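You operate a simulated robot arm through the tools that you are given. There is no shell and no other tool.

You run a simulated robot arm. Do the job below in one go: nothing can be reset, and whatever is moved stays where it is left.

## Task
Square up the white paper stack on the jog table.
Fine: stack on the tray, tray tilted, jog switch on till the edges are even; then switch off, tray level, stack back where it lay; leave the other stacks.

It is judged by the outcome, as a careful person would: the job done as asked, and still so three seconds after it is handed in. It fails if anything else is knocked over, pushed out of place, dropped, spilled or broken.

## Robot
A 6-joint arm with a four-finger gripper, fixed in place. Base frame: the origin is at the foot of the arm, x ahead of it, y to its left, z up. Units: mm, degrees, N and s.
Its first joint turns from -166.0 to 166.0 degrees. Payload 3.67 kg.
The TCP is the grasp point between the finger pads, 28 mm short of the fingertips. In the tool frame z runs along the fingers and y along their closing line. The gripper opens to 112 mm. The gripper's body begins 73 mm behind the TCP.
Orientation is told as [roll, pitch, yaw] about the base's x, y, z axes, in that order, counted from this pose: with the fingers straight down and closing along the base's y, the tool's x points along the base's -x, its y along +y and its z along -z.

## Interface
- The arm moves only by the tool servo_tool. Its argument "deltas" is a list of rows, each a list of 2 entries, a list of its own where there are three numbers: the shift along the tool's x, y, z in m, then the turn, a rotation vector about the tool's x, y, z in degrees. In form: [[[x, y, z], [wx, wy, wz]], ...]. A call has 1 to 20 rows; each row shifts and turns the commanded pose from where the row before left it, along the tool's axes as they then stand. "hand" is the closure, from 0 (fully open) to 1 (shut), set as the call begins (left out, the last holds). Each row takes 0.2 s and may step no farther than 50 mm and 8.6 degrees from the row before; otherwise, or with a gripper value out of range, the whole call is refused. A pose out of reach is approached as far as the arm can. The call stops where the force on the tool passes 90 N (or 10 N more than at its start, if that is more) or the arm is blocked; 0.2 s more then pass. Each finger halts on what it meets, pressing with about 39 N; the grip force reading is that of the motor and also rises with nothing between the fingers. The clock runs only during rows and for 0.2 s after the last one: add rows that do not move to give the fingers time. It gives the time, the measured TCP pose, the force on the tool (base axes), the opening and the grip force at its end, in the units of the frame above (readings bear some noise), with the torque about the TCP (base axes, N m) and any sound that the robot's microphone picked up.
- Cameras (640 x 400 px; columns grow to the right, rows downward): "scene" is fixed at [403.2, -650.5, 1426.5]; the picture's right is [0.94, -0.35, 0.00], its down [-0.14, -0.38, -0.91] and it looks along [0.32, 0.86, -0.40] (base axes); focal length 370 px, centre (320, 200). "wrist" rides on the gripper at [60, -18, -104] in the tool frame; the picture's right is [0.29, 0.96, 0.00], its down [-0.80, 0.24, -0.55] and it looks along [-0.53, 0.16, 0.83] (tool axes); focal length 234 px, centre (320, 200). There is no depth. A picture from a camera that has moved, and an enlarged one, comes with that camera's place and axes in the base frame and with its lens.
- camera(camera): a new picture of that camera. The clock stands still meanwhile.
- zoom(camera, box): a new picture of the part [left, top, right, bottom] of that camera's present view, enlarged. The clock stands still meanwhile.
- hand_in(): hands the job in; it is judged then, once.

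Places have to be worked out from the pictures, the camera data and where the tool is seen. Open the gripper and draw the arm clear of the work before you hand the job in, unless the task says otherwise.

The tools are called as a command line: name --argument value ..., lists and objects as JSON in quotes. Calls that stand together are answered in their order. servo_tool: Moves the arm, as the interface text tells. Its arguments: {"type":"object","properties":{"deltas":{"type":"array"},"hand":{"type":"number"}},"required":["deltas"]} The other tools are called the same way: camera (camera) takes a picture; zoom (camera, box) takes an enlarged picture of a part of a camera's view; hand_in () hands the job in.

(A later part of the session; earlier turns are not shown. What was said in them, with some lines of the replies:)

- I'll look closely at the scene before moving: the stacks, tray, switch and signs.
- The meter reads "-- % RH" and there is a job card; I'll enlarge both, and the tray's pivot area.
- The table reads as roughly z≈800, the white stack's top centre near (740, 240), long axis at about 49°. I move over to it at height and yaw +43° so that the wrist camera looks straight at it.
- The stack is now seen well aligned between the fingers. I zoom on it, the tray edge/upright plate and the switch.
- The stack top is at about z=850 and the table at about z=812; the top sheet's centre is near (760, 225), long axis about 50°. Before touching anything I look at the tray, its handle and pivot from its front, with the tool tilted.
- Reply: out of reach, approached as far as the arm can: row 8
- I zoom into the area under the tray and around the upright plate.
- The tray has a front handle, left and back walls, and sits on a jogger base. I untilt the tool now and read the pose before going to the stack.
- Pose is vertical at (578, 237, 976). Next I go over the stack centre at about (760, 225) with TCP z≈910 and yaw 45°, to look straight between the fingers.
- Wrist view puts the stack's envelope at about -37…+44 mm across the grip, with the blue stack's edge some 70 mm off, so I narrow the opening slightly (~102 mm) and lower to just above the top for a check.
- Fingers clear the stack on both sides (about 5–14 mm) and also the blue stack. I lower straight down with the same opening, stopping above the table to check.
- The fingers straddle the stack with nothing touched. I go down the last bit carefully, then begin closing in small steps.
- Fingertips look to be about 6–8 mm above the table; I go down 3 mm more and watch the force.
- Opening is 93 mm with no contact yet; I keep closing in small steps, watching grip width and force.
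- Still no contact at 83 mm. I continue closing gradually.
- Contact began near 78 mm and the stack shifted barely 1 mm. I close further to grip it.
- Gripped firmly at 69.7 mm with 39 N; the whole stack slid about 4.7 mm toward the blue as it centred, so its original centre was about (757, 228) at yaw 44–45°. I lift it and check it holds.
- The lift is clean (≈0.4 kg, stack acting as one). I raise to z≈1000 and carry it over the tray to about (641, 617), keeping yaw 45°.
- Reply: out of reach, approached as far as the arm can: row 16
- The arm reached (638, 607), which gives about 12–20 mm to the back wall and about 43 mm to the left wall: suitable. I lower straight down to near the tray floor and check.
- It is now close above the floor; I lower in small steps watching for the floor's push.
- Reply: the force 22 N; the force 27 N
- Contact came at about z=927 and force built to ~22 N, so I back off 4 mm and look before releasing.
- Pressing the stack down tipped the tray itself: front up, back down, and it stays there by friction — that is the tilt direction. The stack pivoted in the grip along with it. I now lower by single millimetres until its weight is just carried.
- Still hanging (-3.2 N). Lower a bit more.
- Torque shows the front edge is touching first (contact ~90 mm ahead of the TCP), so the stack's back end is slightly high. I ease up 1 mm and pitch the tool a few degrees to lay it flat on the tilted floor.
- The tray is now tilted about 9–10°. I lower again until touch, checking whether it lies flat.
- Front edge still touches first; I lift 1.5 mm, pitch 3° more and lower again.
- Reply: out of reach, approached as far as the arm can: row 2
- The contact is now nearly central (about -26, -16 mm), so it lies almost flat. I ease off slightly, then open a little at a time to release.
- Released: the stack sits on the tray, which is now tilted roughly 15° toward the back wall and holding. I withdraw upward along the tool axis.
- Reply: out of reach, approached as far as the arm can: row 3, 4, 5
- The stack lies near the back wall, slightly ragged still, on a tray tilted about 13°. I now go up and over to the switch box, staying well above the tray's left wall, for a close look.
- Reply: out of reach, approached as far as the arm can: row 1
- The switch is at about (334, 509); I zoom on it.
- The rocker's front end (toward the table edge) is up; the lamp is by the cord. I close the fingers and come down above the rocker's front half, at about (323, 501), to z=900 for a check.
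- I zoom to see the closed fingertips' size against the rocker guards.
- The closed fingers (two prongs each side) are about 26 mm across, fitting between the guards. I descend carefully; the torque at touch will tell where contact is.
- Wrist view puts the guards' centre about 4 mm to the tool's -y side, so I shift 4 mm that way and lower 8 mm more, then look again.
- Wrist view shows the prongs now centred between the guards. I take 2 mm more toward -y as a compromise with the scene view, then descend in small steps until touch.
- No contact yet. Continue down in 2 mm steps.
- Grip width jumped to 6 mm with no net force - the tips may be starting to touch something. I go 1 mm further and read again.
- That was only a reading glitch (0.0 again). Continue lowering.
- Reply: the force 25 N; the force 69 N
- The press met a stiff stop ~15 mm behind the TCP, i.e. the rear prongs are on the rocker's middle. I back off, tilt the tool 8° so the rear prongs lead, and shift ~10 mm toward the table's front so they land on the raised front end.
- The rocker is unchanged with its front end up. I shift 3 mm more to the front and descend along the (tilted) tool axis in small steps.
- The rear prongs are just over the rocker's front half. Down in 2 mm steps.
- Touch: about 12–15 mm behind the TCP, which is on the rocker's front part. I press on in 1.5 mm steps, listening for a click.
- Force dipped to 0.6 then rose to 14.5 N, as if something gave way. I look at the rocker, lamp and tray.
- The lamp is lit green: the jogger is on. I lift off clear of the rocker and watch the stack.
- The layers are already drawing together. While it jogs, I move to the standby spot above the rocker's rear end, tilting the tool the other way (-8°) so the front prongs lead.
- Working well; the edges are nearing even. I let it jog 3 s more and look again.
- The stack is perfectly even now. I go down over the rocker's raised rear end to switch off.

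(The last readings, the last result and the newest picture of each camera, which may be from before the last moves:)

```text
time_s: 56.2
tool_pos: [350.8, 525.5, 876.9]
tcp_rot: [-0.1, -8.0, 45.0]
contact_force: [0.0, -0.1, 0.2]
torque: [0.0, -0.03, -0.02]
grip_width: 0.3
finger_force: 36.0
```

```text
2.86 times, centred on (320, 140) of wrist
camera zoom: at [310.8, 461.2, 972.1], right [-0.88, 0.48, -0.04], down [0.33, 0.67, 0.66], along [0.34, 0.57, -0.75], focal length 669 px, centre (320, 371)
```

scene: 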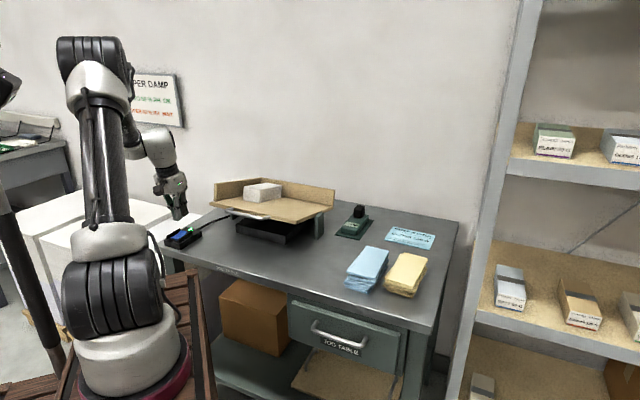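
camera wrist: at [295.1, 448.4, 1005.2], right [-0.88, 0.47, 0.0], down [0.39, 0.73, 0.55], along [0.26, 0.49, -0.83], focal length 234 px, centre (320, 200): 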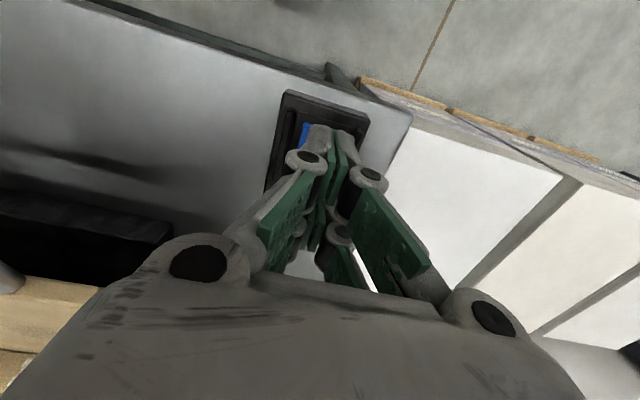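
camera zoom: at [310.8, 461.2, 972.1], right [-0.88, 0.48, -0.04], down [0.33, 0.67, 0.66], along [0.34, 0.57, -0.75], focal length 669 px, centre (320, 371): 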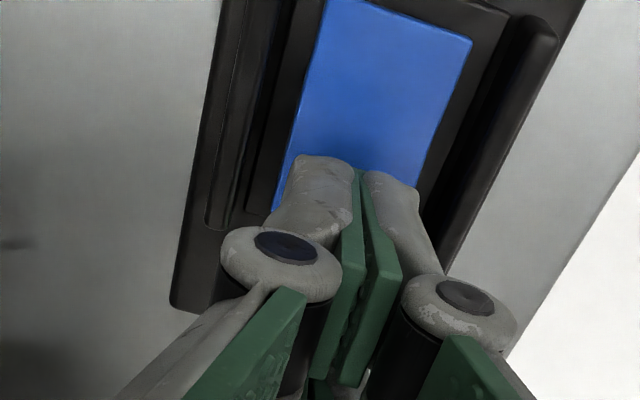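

Front prongs are centred above the rear end of the rocker. Down in small steps.

servo_tool --deltas '[[[0, 0, 0.005], [0, 0, 0]], [[0, 0, 0.003], [0, 0, 0]], [[0, 0, 0], [0, 0, 0]]]'

servo_tool --deltas '[[[0, 0, 0.002], [0, 0, 0]], [[0, 0, 0], [0, 0, 0]]]'

servo_tool --deltas '[[[0, 0, 0.002], [0, 0, 0]], [[0, 0, 0], [0, 0, 0]]]'

zoom --camera "scene" --box '[160, 205, 210, 250]'

```text
time_s: 57.0
tool_pos: [352.7, 524.6, 868.2]
tcp_rot: [0.0, -8.0, 45.0]
contact_force: [0.1, -0.4, 0.2]
torque: [-0.01, -0.02, 0.03]
grip_width: 0.1
finger_force: 36.5
```

```text
time_s: 57.6
tool_pos: [351.5, 524.1, 866.3]
tcp_rot: [-0.1, -8.0, 45.0]
contact_force: [-0.4, -0.4, -0.1]
torque: [0.0, 0.03, 0.01]
grip_width: 0.2
finger_force: 35.6
```

```text
time_s: 58.2
tool_pos: [351.3, 525.6, 864.2]
tcp_rot: [-0.1, -8.0, 45.0]
contact_force: [0.5, 0.0, 0.4]
torque: [-0.03, 0.02, 0.02]
grip_width: 0.0
finger_force: 35.8
```

```text
8.89 times, centred on (185, 228) of scene
camera zoom: at [403.2, -650.5, 1426.5], right [0.94, -0.35, 0.0], down [-0.14, -0.38, -0.91], along [0.32, 0.86, -0.4], focal length 3284 px, centre (1520, -44)
```

zoom: 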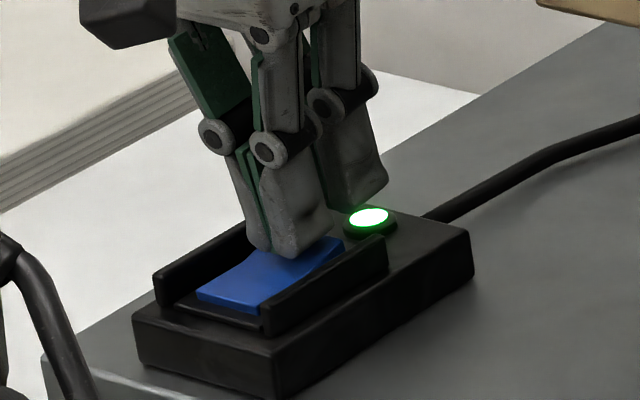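

Front prongs are about to touch the rocker's rear half; continuing in 1.5 mm steps.

servo_tool --deltas '[[[0, 0, 0.0015], [0, 0, 0]], [[0, 0, 0], [0, 0, 0]]]'

servo_tool --deltas '[[[0, 0, 0.0015], [0, 0, 0]], [[0, 0, 0], [0, 0, 0]]]'

```text
time_s: 58.8
tool_pos: [352.0, 525.2, 861.8]
tcp_rot: [0.0, -8.0, 45.0]
contact_force: [-0.2, -0.1, 0.6]
torque: [0.0, -0.02, 0.04]
grip_width: 0.0
finger_force: 35.9
```

```text
time_s: 59.4
tool_pos: [350.7, 524.4, 859.5]
tcp_rot: [0.0, -8.0, 45.0]
contact_force: [0.9, 0.0, 1.0]
torque: [0.0, -0.03, 0.01]
grip_width: 0.0
finger_force: 35.9
```

servo_tool --deltas '[[[0, 0, 0.0015], [0, 0, 0]], [[0, 0, 0], [0, 0, 0]]]'

zoom --camera "scene" --box '[160, 205, 210, 250]'

```text
time_s: 60.0
tool_pos: [352.9, 525.8, 860.0]
tcp_rot: [0.2, -8.1, 45.0]
contact_force: [4.3, 3.2, 12.4]
torque: [-0.06, 0.07, 0.01]
grip_width: 5.8
finger_force: 35.7
```

```text
8.89 times, centred on (185, 228) of scene
camera zoom: at [403.2, -650.5, 1426.5], right [0.94, -0.35, 0.0], down [-0.14, -0.38, -0.91], along [0.32, 0.86, -0.4], focal length 3284 px, centre (1520, -44)
```

zoom: 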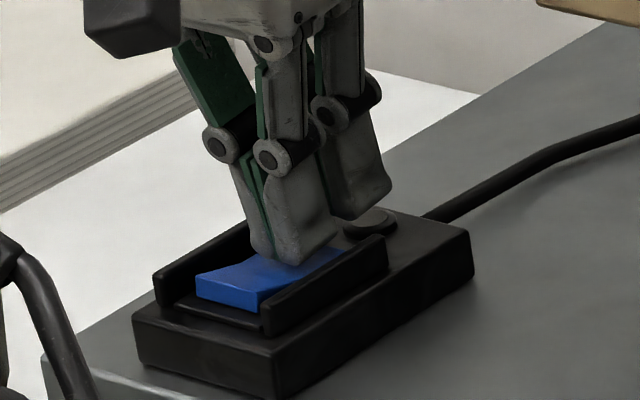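

The lamp is off and the rocker is back in its original position. I lift away, go up to z≈1030 and over to the tray's front centre, passing in front of the tray, to press it level.

servo_tool --deltas '[[[0, 0, -0.01], [0, 0, 0]], [[0, 0, -0.025], [0, 0, 0]], [[0, 0, -0.025], [0, 0, 0]], [[0, 0, 0], [0, 8, 0]], [[0, 0, -0.037], [0, 0, 0]], [[0, 0, -0.037], [0, 0, 0]], [[0, 0, -0.037], [0, 0, 0]], [[-0.01755, -0.03665, 0], [0, 0, 0]], [[-0.01755, -0.03665, 0], [0, 0, 0]], [[-0.01755, -0.03665, 0], [0, 0, 0]], [[-0.01755, -0.03665, 0], [0, 0, 0]], [[-0.01755, -0.03665, 0], [0, 0, 0]], [[-0.01755, -0.03665, 0], [0, 0, 0]], [[0, 0, 0], [0, 0, 0]]]'

camera --camera "wrist"

zoom --camera "scene" --box '[190, 150, 350, 260]'

zoom --camera "scene" --box '[155, 220, 215, 258]'

```text
time_s: 63.0
tool_pos: [575.6, 435.9, 1031.9]
tcp_rot: [0.0, 0.1, 45.1]
contact_force: [-0.1, 0.3, 0.2]
torque: [0.02, 0.01, -0.02]
grip_width: 0.2
finger_force: 35.1
```

```text
taken
camera wrist: at [544.6, 382.3, 1137.0], right [-0.88, 0.47, 0.0], down [0.39, 0.73, 0.55], along [0.26, 0.49, -0.83], focal length 234 px, centre (320, 200)
```

wrist: 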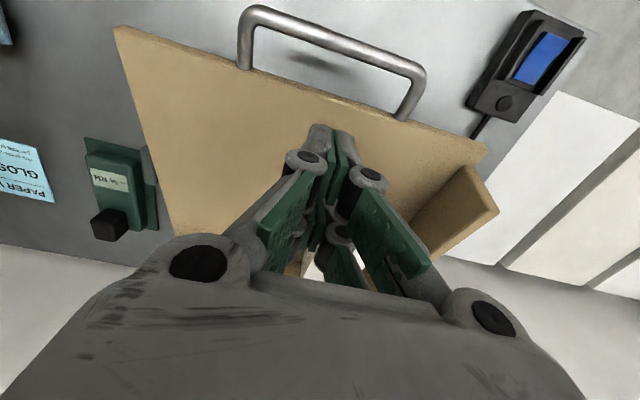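

```text
3.64 times, centred on (270, 205) of scene
camera zoom: at [403.2, -650.5, 1426.5], right [0.94, -0.35, 0.0], down [-0.14, -0.38, -0.91], along [0.32, 0.86, -0.4], focal length 1344 px, centre (502, 182)
```

zoom: 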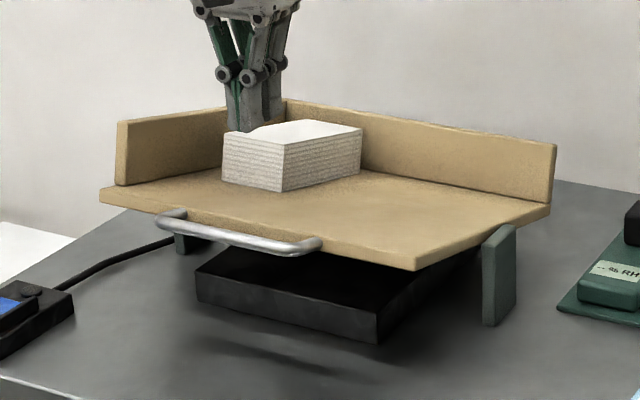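

```text
10.53 times, centred on (185, 239) of scene
camera zoom: at [403.2, -650.5, 1426.5], right [0.94, -0.35, 0.0], down [-0.14, -0.38, -0.91], along [0.32, 0.86, -0.4], focal length 3889 px, centre (1741, -210)
```

zoom: 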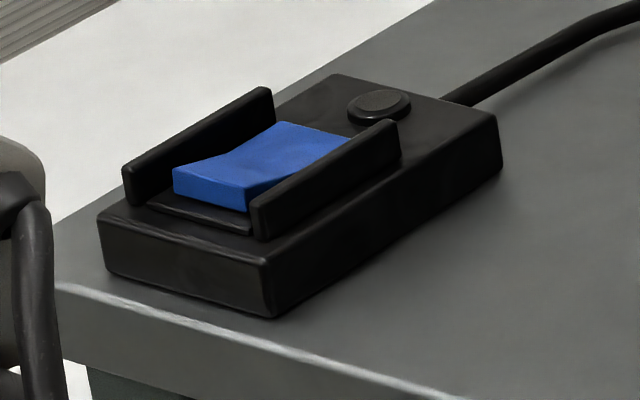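

Switch is off with rocker as it was. The fingertips are about 29 mm inside the tray's front edge, ~60 mm clear of the stack; I descend to just above the floor there.

servo_tool --deltas '[[[0, 0, 0.03], [0, 0, 0]], [[0, 0, 0.025], [0, 0, 0]], [[0, 0, 0.02], [0, 0, 0]], [[0, 0, 0], [0, 0, 0]]]'

zoom --camera "scene" --box '[190, 150, 350, 260]'

```text
time_s: 64.0
tool_pos: [574.0, 439.0, 956.5]
tcp_rot: [0.0, 0.0, 45.0]
contact_force: [-0.3, -0.2, 1.0]
torque: [0.0, 0.02, -0.02]
grip_width: 0.0
finger_force: 35.7
```

```text
3.64 times, centred on (270, 205) of scene
camera zoom: at [403.2, -650.5, 1426.5], right [0.94, -0.35, 0.0], down [-0.14, -0.38, -0.91], along [0.32, 0.86, -0.4], focal length 1344 px, centre (502, 182)
```

zoom: 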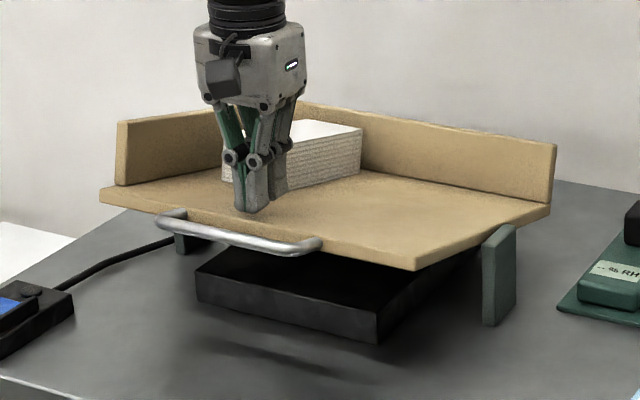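

Tips look ~10 mm above the floor. Lowering in small steps to find contact.

servo_tool --deltas '[[[0, 0, 0.004], [0, 0, 0]], [[0, 0, 0.004], [0, 0, 0]], [[0, 0, 0], [0, 0, 0]]]'

servo_tool --deltas '[[[0, 0, 0.003], [0, 0, 0]], [[0, 0, 0.003], [0, 0, 0]], [[0, 0, 0], [0, 0, 0]]]'

```text
time_s: 64.8
tool_pos: [576.4, 439.1, 947.7]
tcp_rot: [0.0, -0.1, 45.0]
contact_force: [-0.4, -0.8, 6.9]
torque: [-0.15, 0.17, -0.02]
grip_width: 5.9
finger_force: 35.6
```

```text
time_s: 65.6
tool_pos: [577.1, 438.6, 941.1]
tcp_rot: [0.0, -0.1, 45.0]
contact_force: [-1.5, 0.1, 5.7]
torque: [-0.06, 0.13, -0.04]
grip_width: 6.1
finger_force: 36.0
```

The tray front yields smoothly at ~6 N. I push on 12 mm and compare with the level reference picture.

servo_tool --deltas '[[[0, 0, 0.003], [0, 0, 0]], [[0, 0, 0.003], [0, 0, 0]], [[0, 0, 0.003], [0, 0, 0]], [[0, 0, 0.003], [0, 0, 0]], [[0, 0, 0], [0, 0, 0]]]'

zoom --camera "scene" --box '[190, 150, 350, 260]'

```text
time_s: 66.8
tool_pos: [576.1, 440.4, 929.1]
tcp_rot: [0.1, 0.0, 44.9]
contact_force: [-2.8, -1.3, 5.4]
torque: [-0.11, 0.14, -0.04]
grip_width: 6.2
finger_force: 35.9
```

```text
3.64 times, centred on (270, 205) of scene
camera zoom: at [403.2, -650.5, 1426.5], right [0.94, -0.35, 0.0], down [-0.14, -0.38, -0.91], along [0.32, 0.86, -0.4], focal length 1344 px, centre (502, 182)
```

zoom: 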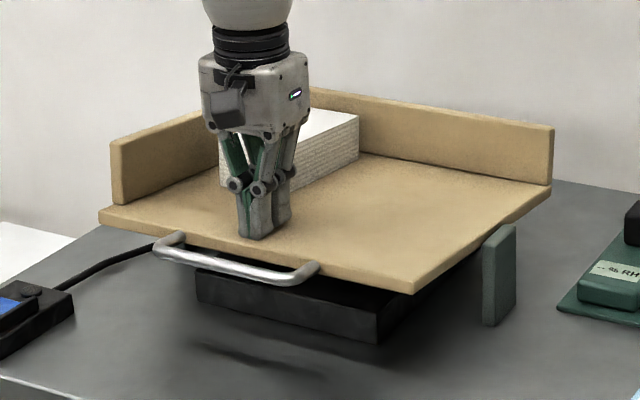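

FR corner moved from row 270 to 293 (level is 312). About 15 mm more; I push 12 mm and re-check.

servo_tool --deltas '[[[0, 0, 0.003], [0, 0, 0]], [[0, 0, 0.003], [0, 0, 0]], [[0, 0, 0.003], [0, 0, 0]], [[0, 0, 0.003], [0, 0, 0]], [[0, 0, 0], [0, 0, 0]]]'

zoom --camera "scene" --box '[190, 150, 350, 260]'

```text
time_s: 68.0
tool_pos: [577.2, 437.7, 916.5]
tcp_rot: [0.0, 0.0, 45.0]
contact_force: [-1.7, 1.6, 4.0]
torque: [-0.02, 0.11, -0.03]
grip_width: 6.4
finger_force: 35.7
```

```text
3.64 times, centred on (270, 205) of scene
camera zoom: at [403.2, -650.5, 1426.5], right [0.94, -0.35, 0.0], down [-0.14, -0.38, -0.91], along [0.32, 0.86, -0.4], focal length 1344 px, centre (502, 182)
```

zoom: 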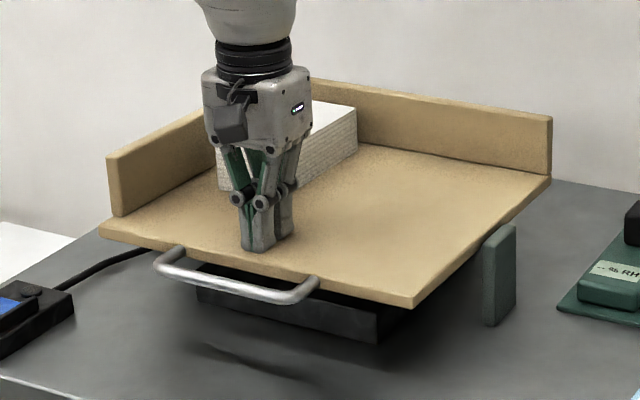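

About 3–4 px short of level. I press in 1 mm steps against the initial close-up reference (corner at (411,147) in the [225,215,335,275] crop).

servo_tool --deltas '[[[0, 0, 0.001], [0, 0, 0]], [[0, 0, 0.001], [0, 0, 0]], [[0, 0, 0], [0, 0, 0]]]'

zoom --camera "scene" --box '[225, 215, 335, 275]'

```text
time_s: 68.8
tool_pos: [576.8, 438.4, 914.4]
tcp_rot: [0.1, 0.0, 45.0]
contact_force: [1.9, -0.2, 4.9]
torque: [-0.09, 0.02, 0.02]
grip_width: 6.0
finger_force: 35.4
```

```text
5.82 times, centred on (280, 245) of scene
camera zoom: at [403.2, -650.5, 1426.5], right [0.94, -0.35, 0.0], down [-0.14, -0.38, -0.91], along [0.32, 0.86, -0.4], focal length 2150 px, centre (553, -62)
```

zoom: 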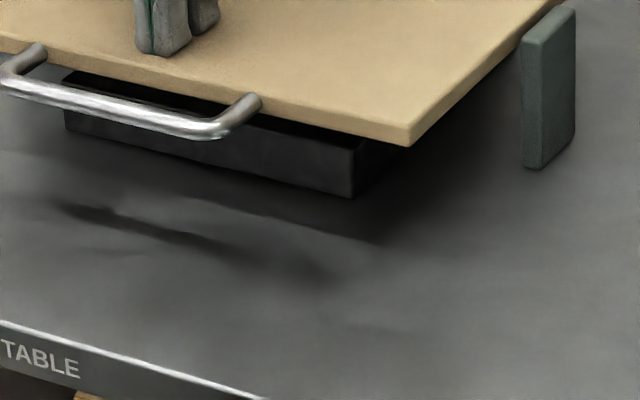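

This matches the initial level view. I lift off, and move up to look at the stack for pick-up.

servo_tool --deltas '[[[0, 0, -0.01], [0, 0, 0]], [[0, 0, -0.025], [0, 0, 0]], [[0, 0, -0.035], [0, 0, 0]], [[0, 0, -0.035], [0, 0, 0]], [[0, 0, 0], [0, 0, 0]]]' --hand 0

zoom --camera "scene" --box '[190, 150, 350, 260]'

camera --camera "wrist"

```text
time_s: 70.0
tool_pos: [578.4, 439.0, 1021.1]
tcp_rot: [-0.1, 0.1, 45.0]
contact_force: [-0.6, 0.1, -0.7]
torque: [0.02, 0.04, 0.02]
grip_width: 111.8
finger_force: 0.0
```

```text
3.64 times, centred on (270, 205) of scene
camera zoom: at [403.2, -650.5, 1426.5], right [0.94, -0.35, 0.0], down [-0.14, -0.38, -0.91], along [0.32, 0.86, -0.4], focal length 1344 px, centre (502, 182)
```

zoom: 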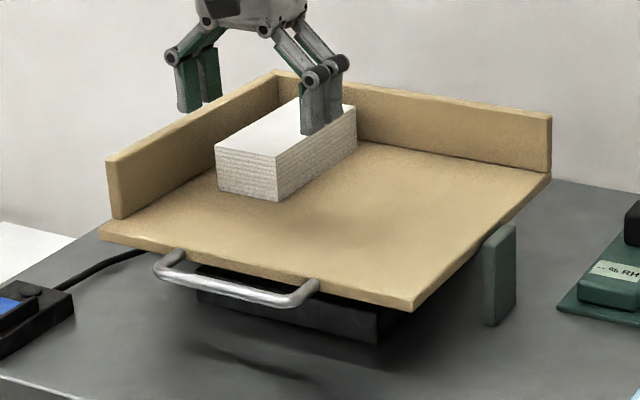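

```text
taken
camera wrist: at [549.1, 385.1, 1126.6], right [-0.88, 0.47, 0.0], down [0.39, 0.73, 0.55], along [0.26, 0.49, -0.83], focal length 234 px, centre (320, 200)
```

wrist: 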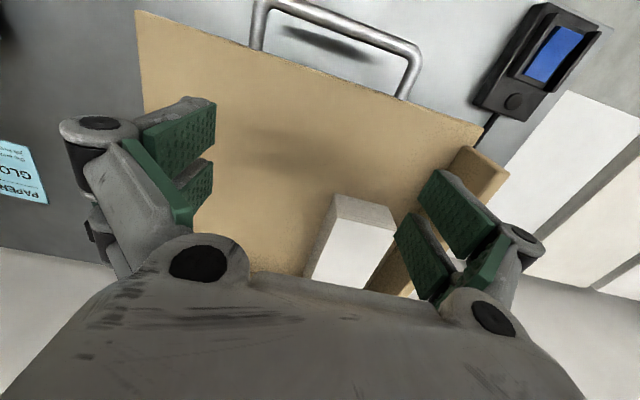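

Tray level matches the reference. The stack is still clear of the left wall; I move over it at z≈1000 with the gripper open.

servo_tool --deltas '[[[-0.038, 0.0189, 0.005], [0, 0, 0]], [[-0.038, 0.0189, 0.005], [0, 0, 0]], [[-0.038, 0.0189, 0.005], [0, 0, 0]], [[-0.038, 0.0189, 0.005], [0, 0, 0]], [[0, 0, 0], [0, 0, 0]]]'

camera --camera "wrist"

zoom --camera "scene" --box '[190, 150, 350, 260]'

```text
time_s: 71.2
tool_pos: [626.0, 604.3, 999.3]
tcp_rot: [0.0, 0.1, 45.0]
contact_force: [0.4, 0.4, -0.6]
torque: [-0.03, -0.01, -0.01]
grip_width: 112.0
finger_force: 0.0
```

```text
taken
camera wrist: at [596.7, 549.7, 1105.2], right [-0.88, 0.47, 0.0], down [0.39, 0.73, 0.55], along [0.26, 0.49, -0.83], focal length 234 px, centre (320, 200)
```

wrist: 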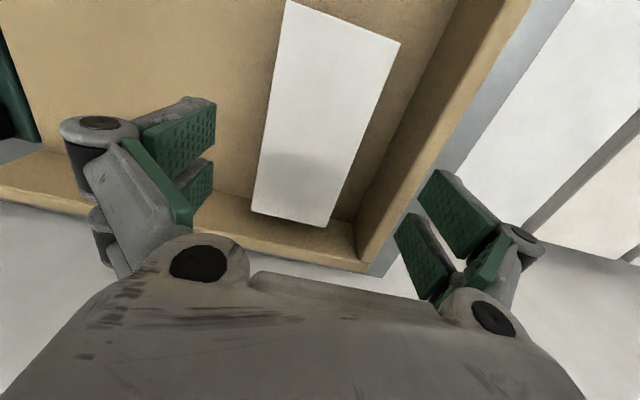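

```text
3.64 times, centred on (270, 205) of scene
camera zoom: at [403.2, -650.5, 1426.5], right [0.94, -0.35, 0.0], down [-0.14, -0.38, -0.91], along [0.32, 0.86, -0.4], focal length 1344 px, centre (502, 182)
```

zoom: 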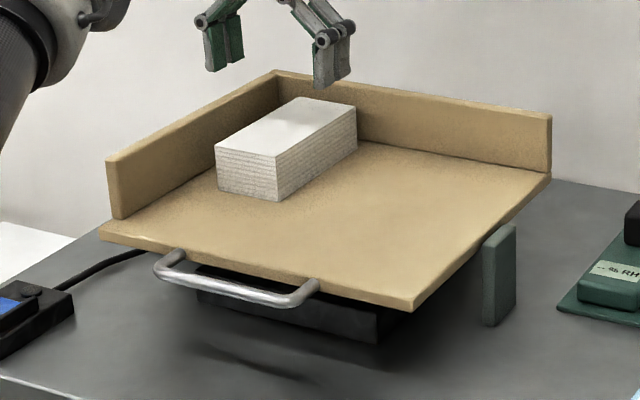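

From the wrist view, stack centre is ≈(632.5, 602), yaw ≈45.7°, with ≈40 mm to the left wall. I shift 6 mm across, then descend straddling it, stopping midway to check.

servo_tool --deltas '[[[-0.003, -0.0062, 0.0], [0, 0, -0.7]], [[0, 0, 0.015], [0, 0, 0]], [[0, 0, 0.015], [0, 0, 0]], [[0, 0, 0], [0, 0, 0]]]' --hand 0.05

camera --camera "wrist"

zoom --camera "scene" --box '[225, 160, 305, 220]'

```text
time_s: 72.2
tool_pos: [636.3, 598.3, 969.9]
tcp_rot: [0.0, 0.0, 45.8]
contact_force: [-0.5, 0.4, 0.0]
torque: [0.02, 0.01, -0.02]
grip_width: 106.2
finger_force: 0.0
```

```text
taken
camera wrist: at [606.9, 543.7, 1075.0], right [-0.89, 0.46, 0.0], down [0.38, 0.74, 0.55], along [0.26, 0.49, -0.83], focal length 234 px, centre (320, 200)
```

wrist: 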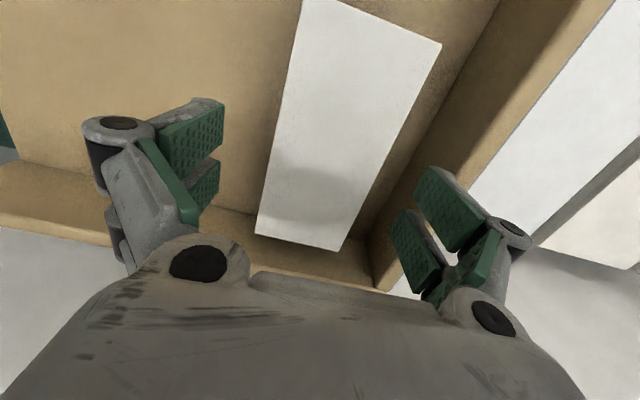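

```text
6.67 times, centred on (265, 190) of scene
camera zoom: at [403.2, -650.5, 1426.5], right [0.94, -0.35, 0.0], down [-0.14, -0.38, -0.91], along [0.32, 0.86, -0.4], focal length 2463 px, centre (687, 267)
```

zoom: 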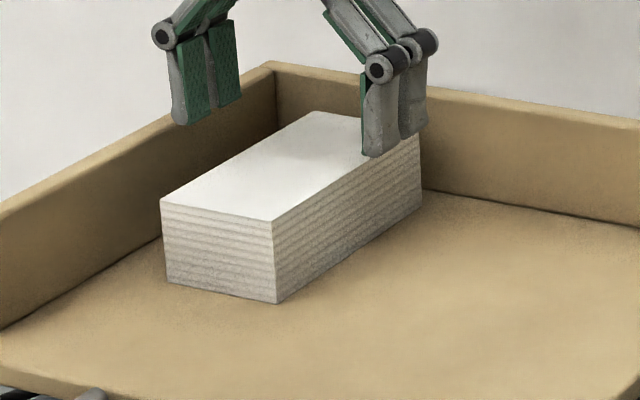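

The stack's centre is 5 mm to the tool's +y side; I shift back 5 mm and descend to the gripping height.

servo_tool --deltas '[[[0, 0.005, 0.0], [0, 0, 0]], [[0, 0, 0.015], [0, 0, 0]], [[0, 0, 0.012], [0, 0, 0]], [[0, 0, 0.008], [0, 0, 0]], [[0, 0, 0], [0, 0, 0]]]'

camera --camera "wrist"

zoom --camera "scene" --box '[225, 160, 305, 220]'

```text
time_s: 73.4
tool_pos: [632.4, 601.3, 933.2]
tcp_rot: [0.0, 0.0, 45.8]
contact_force: [-0.5, -0.4, 0.9]
torque: [0.01, -0.01, 0.01]
grip_width: 106.2
finger_force: 0.0
```

```text
taken
camera wrist: at [602.8, 546.8, 1039.0], right [-0.89, 0.46, 0.0], down [0.38, 0.74, 0.55], along [0.26, 0.49, -0.83], focal length 234 px, centre (320, 200)
```

wrist: 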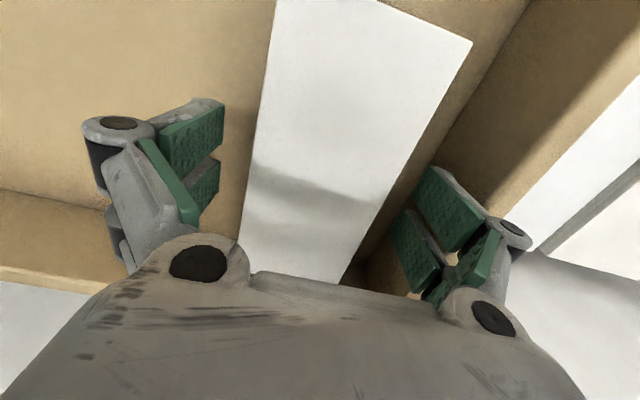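

```text
6.67 times, centred on (265, 190) of scene
camera zoom: at [403.2, -650.5, 1426.5], right [0.94, -0.35, 0.0], down [-0.14, -0.38, -0.91], along [0.32, 0.86, -0.4], focal length 2463 px, centre (687, 267)
```

zoom: 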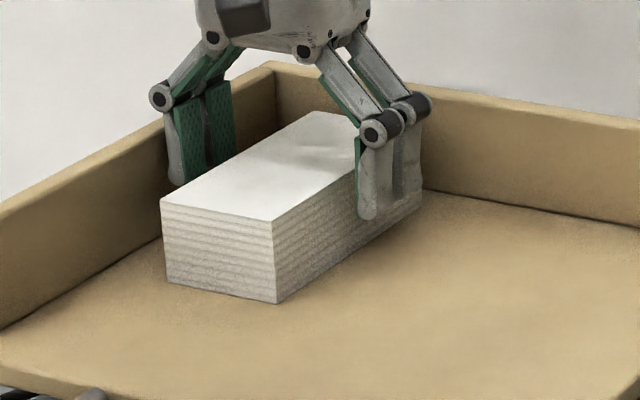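

Lower 7 mm more, then close in steps.

servo_tool --deltas '[[[0, 0, 0.004], [0, 0, 0]], [[0, 0, 0.003], [0, 0, 0]], [[0, 0, 0], [0, 0, 0]]]'

servo_tool --deltas '[[[0, 0, 0], [0, 0, 0]], [[0, 0, 0], [0, 0, 0]]]' --hand 0.25

servo_tool --deltas '[[[0, 0, 0], [0, 0, 0]], [[0, 0, 0], [0, 0, 0]]]' --hand 0.32

zoom --camera "scene" --box '[225, 160, 305, 220]'

zoom --camera "wrist" --box '[100, 0, 520, 260]'

```text
time_s: 74.2
tool_pos: [634.5, 599.2, 926.1]
tcp_rot: [0.0, 0.0, 45.8]
contact_force: [-0.9, -1.0, 1.4]
torque: [-0.04, 0.01, -0.01]
grip_width: 106.6
finger_force: 0.1
```

```text
time_s: 74.8
tool_pos: [633.7, 600.9, 928.1]
tcp_rot: [0.0, 0.0, 45.7]
contact_force: [-0.7, -0.2, 0.0]
torque: [0.01, 0.0, 0.0]
grip_width: 84.1
finger_force: 0.1
```

```text
time_s: 75.4
tool_pos: [634.3, 600.1, 926.8]
tcp_rot: [0.1, 0.1, 45.7]
contact_force: [0.2, 0.5, -0.3]
torque: [-0.04, 0.01, 0.01]
grip_width: 76.2
finger_force: 0.1
```

```text
6.67 times, centred on (265, 190) of scene
camera zoom: at [403.2, -650.5, 1426.5], right [0.94, -0.35, 0.0], down [-0.14, -0.38, -0.91], along [0.32, 0.86, -0.4], focal length 2463 px, centre (687, 267)
```

zoom: 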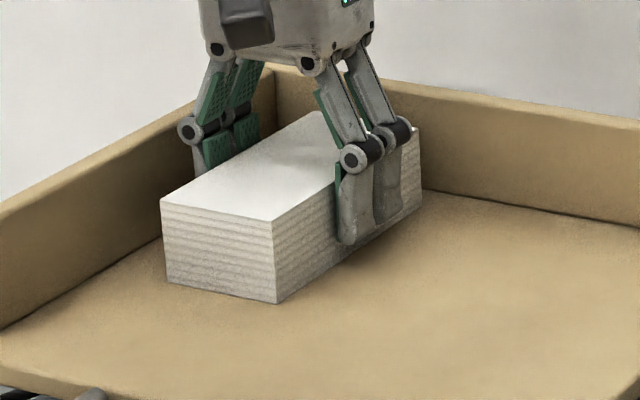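

```text
1.52 times, centred on (310, 130) of wrist
camera zoom: at [604.4, 546.0, 1032.5], right [-0.89, 0.46, 0.0], down [0.39, 0.74, 0.55], along [0.26, 0.49, -0.83], focal length 357 px, centre (335, 307)
```

zoom: 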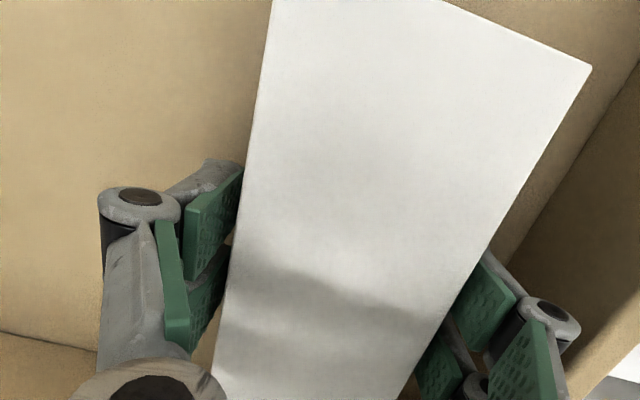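

No contact yet at 76 mm and centred within 3 mm; I close fully on the stack.

servo_tool --deltas '[[[0, 0, 0], [0, 0, 0]], [[0, 0, 0], [0, 0, 0]]]' --hand 0.36

servo_tool --deltas '[[[0, 0, 0], [0, 0, 0]], [[0, 0, 0], [0, 0, 0]], [[0, 0, 0], [0, 0, 0]]]' --hand 0.45

zoom --camera "scene" --box '[225, 160, 305, 220]'

zoom --camera "wrist" --box '[100, 0, 520, 260]'

```text
time_s: 76.0
tool_pos: [633.8, 600.6, 927.3]
tcp_rot: [0.0, 0.0, 45.7]
contact_force: [0.2, -0.2, -0.5]
torque: [-0.02, 0.02, 0.02]
grip_width: 71.7
finger_force: 0.2
```

```text
time_s: 76.8
tool_pos: [632.9, 600.5, 926.6]
tcp_rot: [0.0, 0.0, 45.7]
contact_force: [-1.1, 2.3, 3.1]
torque: [-0.16, 0.38, -0.24]
grip_width: 69.7
finger_force: 39.1
```

```text
6.67 times, centred on (265, 190) of scene
camera zoom: at [403.2, -650.5, 1426.5], right [0.94, -0.35, 0.0], down [-0.14, -0.38, -0.91], along [0.32, 0.86, -0.4], focal length 2463 px, centre (687, 267)
```

zoom: 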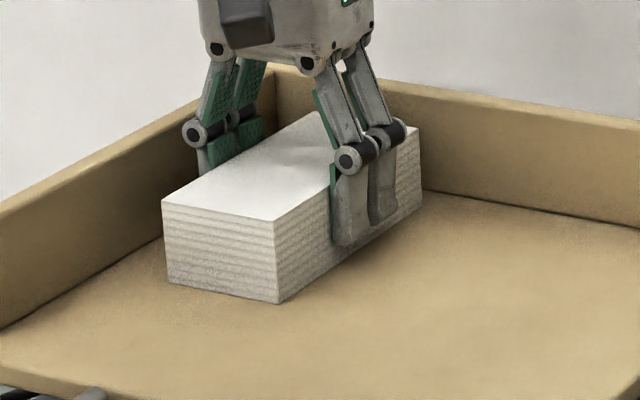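

```text
1.52 times, centred on (310, 130) of wrist
camera zoom: at [604.3, 546.1, 1032.7], right [-0.89, 0.46, 0.0], down [0.38, 0.74, 0.55], along [0.26, 0.49, -0.83], focal length 357 px, centre (335, 307)
```

zoom: 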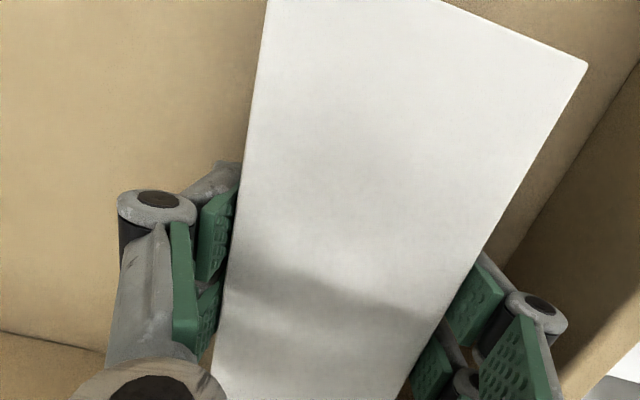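

Firm grip at 69.7 mm; the stack's front end is 77 mm ahead of the TCP, so it is centred in the grip. I lift to z≈1000 and carry it back toward its original place (757, 228).

servo_tool --deltas '[[[0, 0, -0.005], [0, 0, 0]], [[0, 0, -0.015], [0, 0, 0]], [[0, 0, -0.025], [0, 0, 0]], [[0, 0, -0.028], [0, 0, 0]], [[0.018, -0.03487, 0], [0, 0, 0]], [[0.018, -0.03487, 0], [0, 0, 0]], [[0.018, -0.03487, 0], [0, 0, 0]], [[0.018, -0.03487, 0], [0, 0, 0]], [[0.018, -0.03487, 0], [0, 0, 0]], [[0.018, -0.03487, 0], [0, 0, 0]], [[0.018, -0.03487, 0], [0, 0, 0]], [[0.018, -0.03487, 0], [0, 0, 0]], [[0.018, -0.03487, 0], [0, 0, 0]], [[0.018, -0.03487, 0], [0, 0, 1.2]], [[0, 0, 0], [0, 0, 0]]]'

camera --camera "scene"

camera --camera "wrist"

```text
time_s: 80.0
tool_pos: [753.4, 228.1, 1000.3]
tcp_rot: [0.1, 0.0, 44.5]
contact_force: [-0.1, 0.6, -3.5]
torque: [0.02, 0.01, 0.03]
grip_width: 69.6
finger_force: 38.5
```

```text
taken
```

scene: 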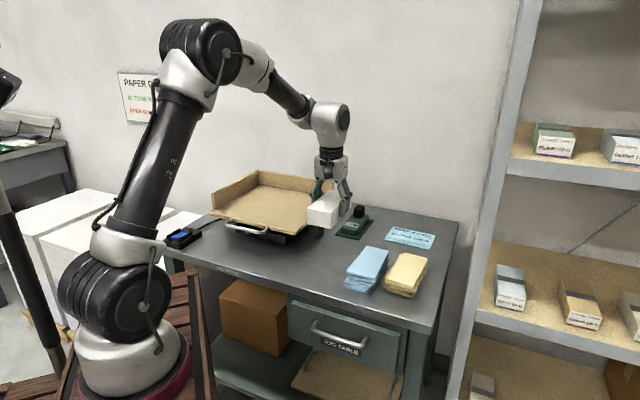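

```text
taken
camera wrist: at [724.8, 174.2, 1105.4], right [-0.88, 0.48, 0.0], down [0.4, 0.73, 0.55], along [0.27, 0.49, -0.83], focal length 234 px, centre (320, 200)
```

wrist: 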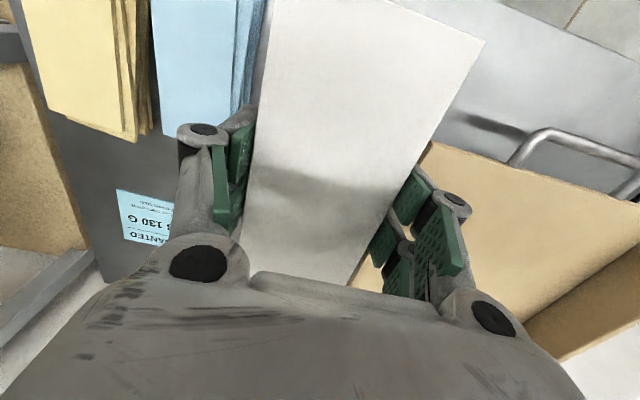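

Reading is (753.4, 228.1); I lower to z≈900 with a small correction and re-read.

servo_tool --deltas '[[[-0.001, -0.001, 0.03], [0, 0, 0]], [[0, 0, 0.03], [0, 0, 0]], [[0, 0, 0.025], [0, 0, 0]], [[0, 0, 0.02], [0, 0, 0]], [[0, 0, 0], [0, 0, 0]]]'

servo_tool --deltas '[[[0, 0, 0], [0, 0, 0]]]'

zoom --camera "scene" --box '[285, 195, 375, 285]'

```text
time_s: 81.2
tool_pos: [758.1, 227.5, 896.2]
tcp_rot: [0.0, -0.1, 44.5]
contact_force: [-0.7, -0.2, -4.0]
torque: [0.02, 0.0, 0.0]
grip_width: 69.8
finger_force: 38.8
```

```text
time_s: 81.6
tool_pos: [758.5, 226.9, 896.7]
tcp_rot: [-0.1, 0.1, 44.5]
contact_force: [0.3, 0.9, -3.7]
torque: [-0.02, 0.01, -0.02]
grip_width: 69.6
finger_force: 39.2
```

```text
4.44 times, centred on (330, 240) of scene
camera zoom: at [403.2, -650.5, 1426.5], right [0.94, -0.35, 0.0], down [-0.14, -0.38, -0.91], along [0.32, 0.86, -0.4], focal length 1642 px, centre (276, 22)
```

zoom: 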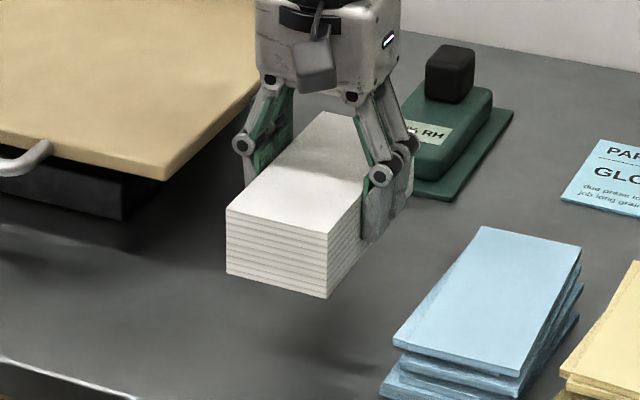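

Fine trim of 1.5 mm, then lower to z≈850 and proceed in single steps.

servo_tool --deltas '[[[0, 0.0015, 0.015], [0, 0, 0]], [[0, 0, 0.015], [0, 0, 0]], [[0, 0, 0.01], [0, 0, 0]], [[0, 0, 0.005], [0, 0, 0]], [[0, 0, 0], [0, 0, 0]]]'

servo_tool --deltas '[[[0, 0, 0.002], [0, 0, 0]], [[0, 0, 0], [0, 0, 0]]]'

```text
time_s: 82.8
tool_pos: [758.5, 228.3, 851.9]
tcp_rot: [0.0, 0.0, 44.5]
contact_force: [0.5, 0.0, -4.7]
torque: [0.02, 0.0, -0.05]
grip_width: 69.6
finger_force: 38.4
```

```text
time_s: 83.4
tool_pos: [758.5, 228.8, 848.9]
tcp_rot: [0.0, 0.1, 44.5]
contact_force: [-0.3, 0.1, -3.4]
torque: [-0.01, 0.03, 0.0]
grip_width: 69.7
finger_force: 38.9
```

servo_tool --deltas '[[[0, 0, 0.002], [0, 0, 0]], [[0, 0, 0], [0, 0, 0]]]'

servo_tool --deltas '[[[0, 0, 0.0015], [0, 0, 0]], [[0, 0, 0], [0, 0, 0]]]'

```text
time_s: 84.0
tool_pos: [758.6, 227.8, 846.5]
tcp_rot: [0.0, 0.0, 44.5]
contact_force: [0.9, -0.3, -3.4]
torque: [-0.02, -0.03, 0.0]
grip_width: 69.9
finger_force: 38.8
```

```text
time_s: 84.6
tool_pos: [758.3, 229.3, 845.6]
tcp_rot: [0.0, -0.1, 44.5]
contact_force: [0.1, -1.2, -3.3]
torque: [0.0, 0.01, 0.01]
grip_width: 69.8
finger_force: 38.4
```

Still hanging at 845.6; one millimetre at a time now, with a 1 mm trim.

servo_tool --deltas '[[[0.001, 0, 0.001], [0, 0, 0]], [[0, 0, 0], [0, 0, 0]]]'

servo_tool --deltas '[[[0, 0, 0.001], [0, 0, 0]], [[0, 0, 0], [0, 0, 0]]]'

```text
time_s: 85.2
tool_pos: [757.7, 228.6, 844.7]
tcp_rot: [-0.1, 0.0, 44.5]
contact_force: [0.1, 0.9, -3.8]
torque: [0.03, 0.02, 0.01]
grip_width: 69.6
finger_force: 38.7
```

```text
time_s: 85.8
tool_pos: [756.5, 227.4, 841.9]
tcp_rot: [0.0, -0.1, 44.5]
contact_force: [1.3, -0.1, -4.2]
torque: [0.03, 0.02, -0.01]
grip_width: 69.6
finger_force: 38.7
```

servo_tool --deltas '[[[0, 0, 0.001], [0, 0, 0]], [[0, 0, 0], [0, 0, 0]]]'

zoom --camera "scene" --box '[305, 225, 365, 285]'

```text
time_s: 86.4
tool_pos: [756.9, 228.0, 841.9]
tcp_rot: [0.1, 0.0, 44.6]
contact_force: [1.0, 0.0, -3.8]
torque: [0.01, 0.01, 0.0]
grip_width: 70.0
finger_force: 39.2
```

```text
6.67 times, centred on (335, 255) of scene
camera zoom: at [403.2, -650.5, 1426.5], right [0.94, -0.35, 0.0], down [-0.14, -0.38, -0.91], along [0.32, 0.86, -0.4], focal length 2463 px, centre (220, -167)
```

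zoom: 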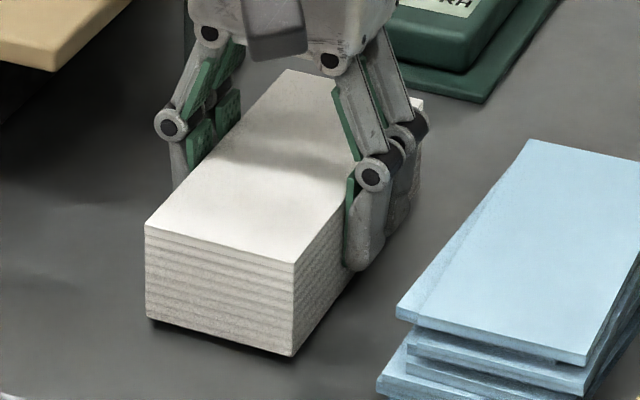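

A hairline gap remains under the stack; it matches the original footprint well. Lower on in 1 mm steps.

servo_tool --deltas '[[[0, 0, 0.001], [0, 0, 0]], [[0, 0, 0], [0, 0, 0]]]'

servo_tool --deltas '[[[0, 0, 0.001], [0, 0, 0]], [[0, 0, 0], [0, 0, 0]]]'

```text
time_s: 87.0
tool_pos: [757.7, 228.1, 841.5]
tcp_rot: [-0.1, 0.0, 44.5]
contact_force: [-0.6, -0.4, -4.3]
torque: [0.01, 0.0, -0.02]
grip_width: 70.1
finger_force: 39.5
```

```text
time_s: 87.6
tool_pos: [757.2, 226.8, 840.6]
tcp_rot: [0.0, 0.0, 44.5]
contact_force: [-0.1, 0.3, -3.2]
torque: [0.0, -0.02, -0.02]
grip_width: 69.6
finger_force: 39.2
```

servo_tool --deltas '[[[0, 0, 0.001], [0, 0, 0]], [[0, 0, 0], [0, 0, 0]]]'

servo_tool --deltas '[[[0, 0, 0.0007], [0, 0, 0]], [[0, 0, 0], [0, 0, 0]]]'

zoom --camera "scene" --box '[305, 225, 365, 285]'

```text
time_s: 88.2
tool_pos: [756.6, 227.1, 840.6]
tcp_rot: [0.0, -0.1, 44.5]
contact_force: [-0.1, 0.3, -3.5]
torque: [0.03, 0.01, 0.02]
grip_width: 69.9
finger_force: 38.9
```

```text
time_s: 88.8
tool_pos: [756.4, 228.0, 838.6]
tcp_rot: [0.0, 0.1, 44.6]
contact_force: [-0.6, -1.0, -1.7]
torque: [0.15, -0.09, -0.04]
grip_width: 69.5
finger_force: 39.1
```

```text
6.67 times, centred on (335, 255) of scene
camera zoom: at [403.2, -650.5, 1426.5], right [0.94, -0.35, 0.0], down [-0.14, -0.38, -0.91], along [0.32, 0.86, -0.4], focal length 2463 px, centre (220, -167)
```

zoom: 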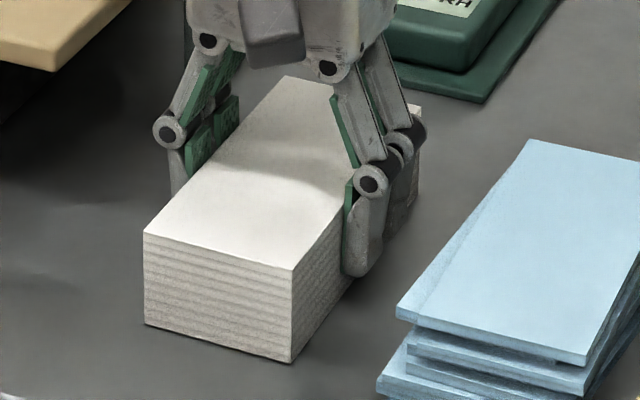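

It touches (force easing to -1.7 N). I take 0.5 mm more and open slowly.

servo_tool --deltas '[[[0, 0, 0.0005], [0, 0, 0]], [[0, 0, 0], [0, 0, 0]]]'

servo_tool --deltas '[[[0, 0, 0], [0, 0, 0]], [[0, 0, 0], [0, 0, 0]], [[0, 0, 0], [0, 0, 0]]]' --hand 0.2

zoom --camera "scene" --box '[305, 225, 365, 285]'

camera --camera "wrist"

```text
time_s: 89.4
tool_pos: [756.8, 229.1, 838.5]
tcp_rot: [0.0, -0.2, 44.6]
contact_force: [-1.3, -3.8, 8.2]
torque: [0.63, -0.48, -0.14]
grip_width: 69.9
finger_force: 39.4
```

```text
time_s: 90.2
tool_pos: [756.3, 228.9, 837.8]
tcp_rot: [0.0, 0.0, 44.5]
contact_force: [-0.2, 0.2, -0.2]
torque: [0.0, -0.01, 0.05]
grip_width: 89.5
finger_force: 0.1
```

```text
6.67 times, centred on (335, 255) of scene
camera zoom: at [403.2, -650.5, 1426.5], right [0.94, -0.35, 0.0], down [-0.14, -0.38, -0.91], along [0.32, 0.86, -0.4], focal length 2463 px, centre (220, -167)
```

zoom: 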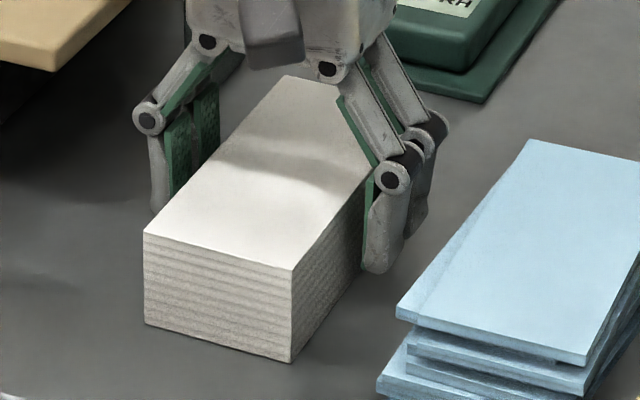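

```text
taken
camera wrist: at [726.3, 174.8, 943.1], right [-0.88, 0.48, 0.0], down [0.4, 0.73, 0.55], along [0.27, 0.49, -0.83], focal length 234 px, centre (320, 200)
```

wrist: 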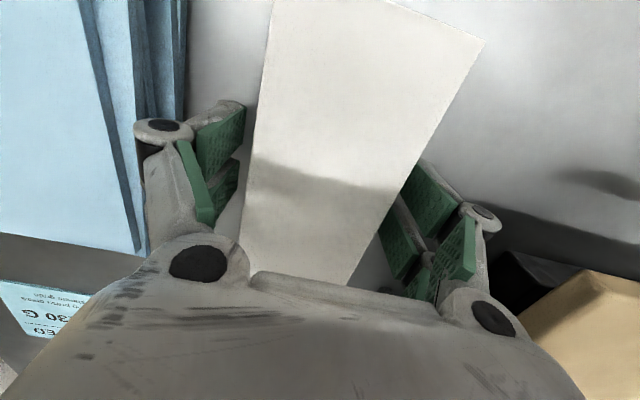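

The stack rests square in its original place. I withdraw straight up.

servo_tool --deltas '[[[0, 0, -0.008], [0, 0, 0]], [[0, 0, -0.015], [0, 0, 0]], [[0, 0, -0.025], [0, 0, 0]], [[0, 0, -0.035], [0, 0, 0]], [[0, 0, -0.04], [0, 0, 0]], [[0, 0, -0.04], [0, 0, 0]], [[0, 0, -0.04], [0, 0, 0]], [[0, 0, 0], [0, 0, 0]]]'

camera --camera "scene"

camera --camera "wrist"

```text
time_s: 92.0
tool_pos: [759.2, 226.3, 1041.6]
tcp_rot: [0.0, 0.0, 44.5]
contact_force: [0.7, -0.2, 1.2]
torque: [0.02, 0.01, 0.01]
grip_width: 89.7
finger_force: 0.1
```

```text
taken
```

scene: 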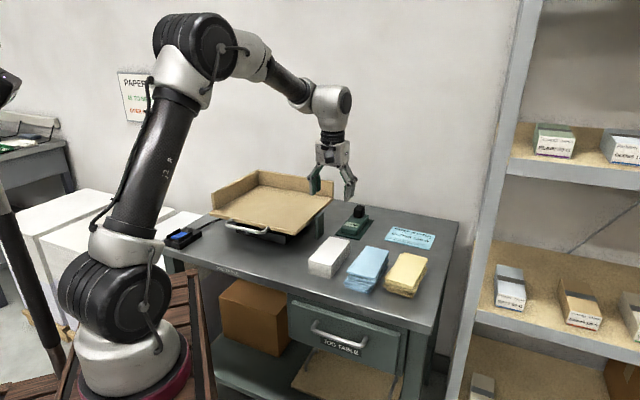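

```text
taken
camera wrist: at [727.8, 173.9, 1146.6], right [-0.88, 0.48, 0.0], down [0.4, 0.73, 0.55], along [0.27, 0.49, -0.83], focal length 234 px, centre (320, 200)
```

wrist: 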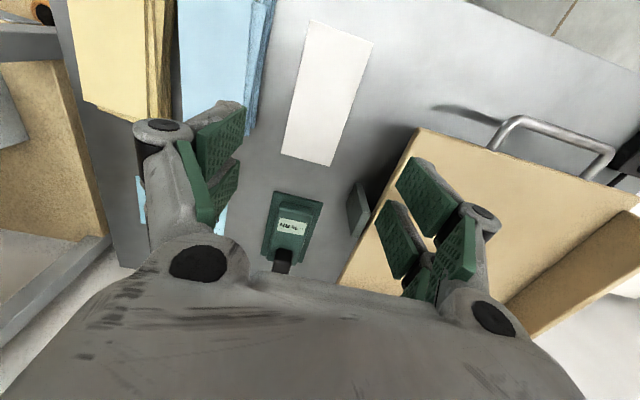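

All looks in order. I open fully, draw the arm back and up, and take final close-ups of tray, switch and stacks.

servo_tool --deltas '[[[0.03, 0, -0.02], [0, 0, 0]], [[0.03, 0, -0.02], [0, 0, 0]], [[0.03, 0, -0.02], [0, 0, 0]], [[0.03, 0, 0], [0, 0, 0]], [[0, 0, 0], [0, 0, 0]], [[0, 0, 0], [0, 0, 0]]]' --hand 0

zoom --camera "scene" --box '[150, 150, 350, 275]'

zoom --camera "scene" --box '[290, 190, 450, 290]'

zoom --camera "scene" --box '[225, 215, 335, 275]'

```text
time_s: 93.4
tool_pos: [671.4, 146.3, 1101.4]
tcp_rot: [-0.1, -0.1, 44.5]
contact_force: [-0.7, 0.7, -0.8]
torque: [-0.02, -0.01, 0.01]
grip_width: 112.1
finger_force: 0.0
```

```text
3.20 times, centred on (250, 212) of scene
camera zoom: at [403.2, -650.5, 1426.5], right [0.94, -0.35, 0.0], down [-0.14, -0.38, -0.91], along [0.32, 0.86, -0.4], focal length 1182 px, centre (544, 160)
```

zoom: 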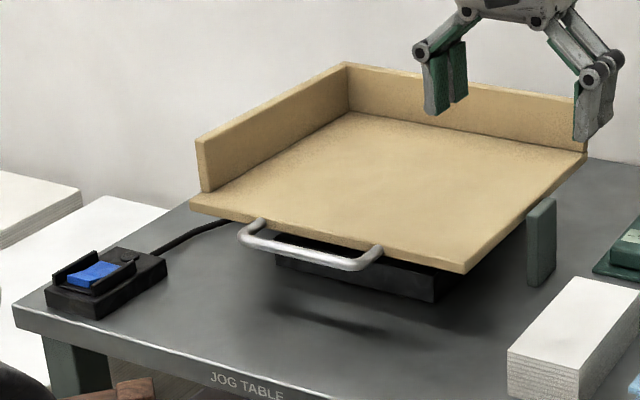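

```text
4.00 times, centred on (370, 240) of scene
camera zoom: at [403.2, -650.5, 1426.5], right [0.94, -0.35, 0.0], down [-0.14, -0.38, -0.91], along [0.32, 0.86, -0.4], focal length 1478 px, centre (120, 40)
```

zoom: 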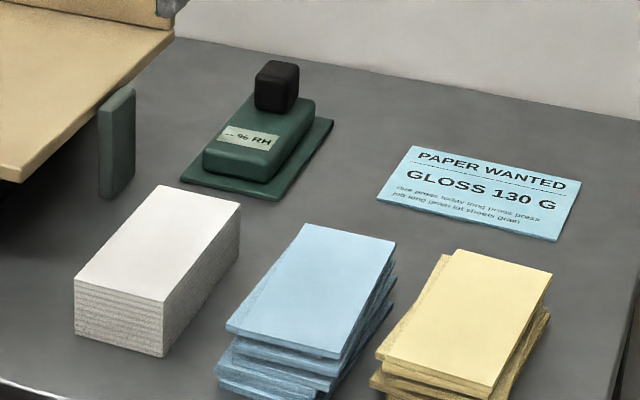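

```text
5.82 times, centred on (280, 245) of scene
camera zoom: at [403.2, -650.5, 1426.5], right [0.94, -0.35, 0.0], down [-0.14, -0.38, -0.91], along [0.32, 0.86, -0.4], focal length 2150 px, centre (553, -62)
```

zoom: 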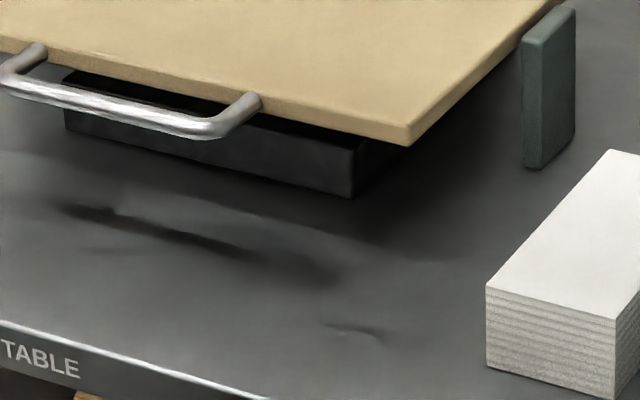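

The tray is level as at the start, the switch is off with its lamp dark, and the white stack is square and in its place. The blue and yellow stacks, the meter and the card are untouched, and the arm is clear with the gripper open, so I hand in.

hand_in

```text
The job is handed in.
```

The white stack is squared up and back where it lay, to within about 2 mm as judged from the camera views. I've handed the job in.

- **Jogging:** With the stack on the tilted tray, the jog switch ran for about 10 s until the edges were even. I then switched it off, and its lamp is out.
- **Tray:** It is level again and matches the starting picture. When I set the stack down I pressed harder than intended, and that began tipping the tray toward its back wall. By the time I let go it had reached about 13°, so I used that as the tilt.
- **Everything else:** The blue and yellow stacks, the humidity meter and the paper card look just as they did at the start. The arm is drawn back with the gripper open.

I did not check the paper's dampness against the wall sign. The meter reads "--", and checking it was not part of the job.
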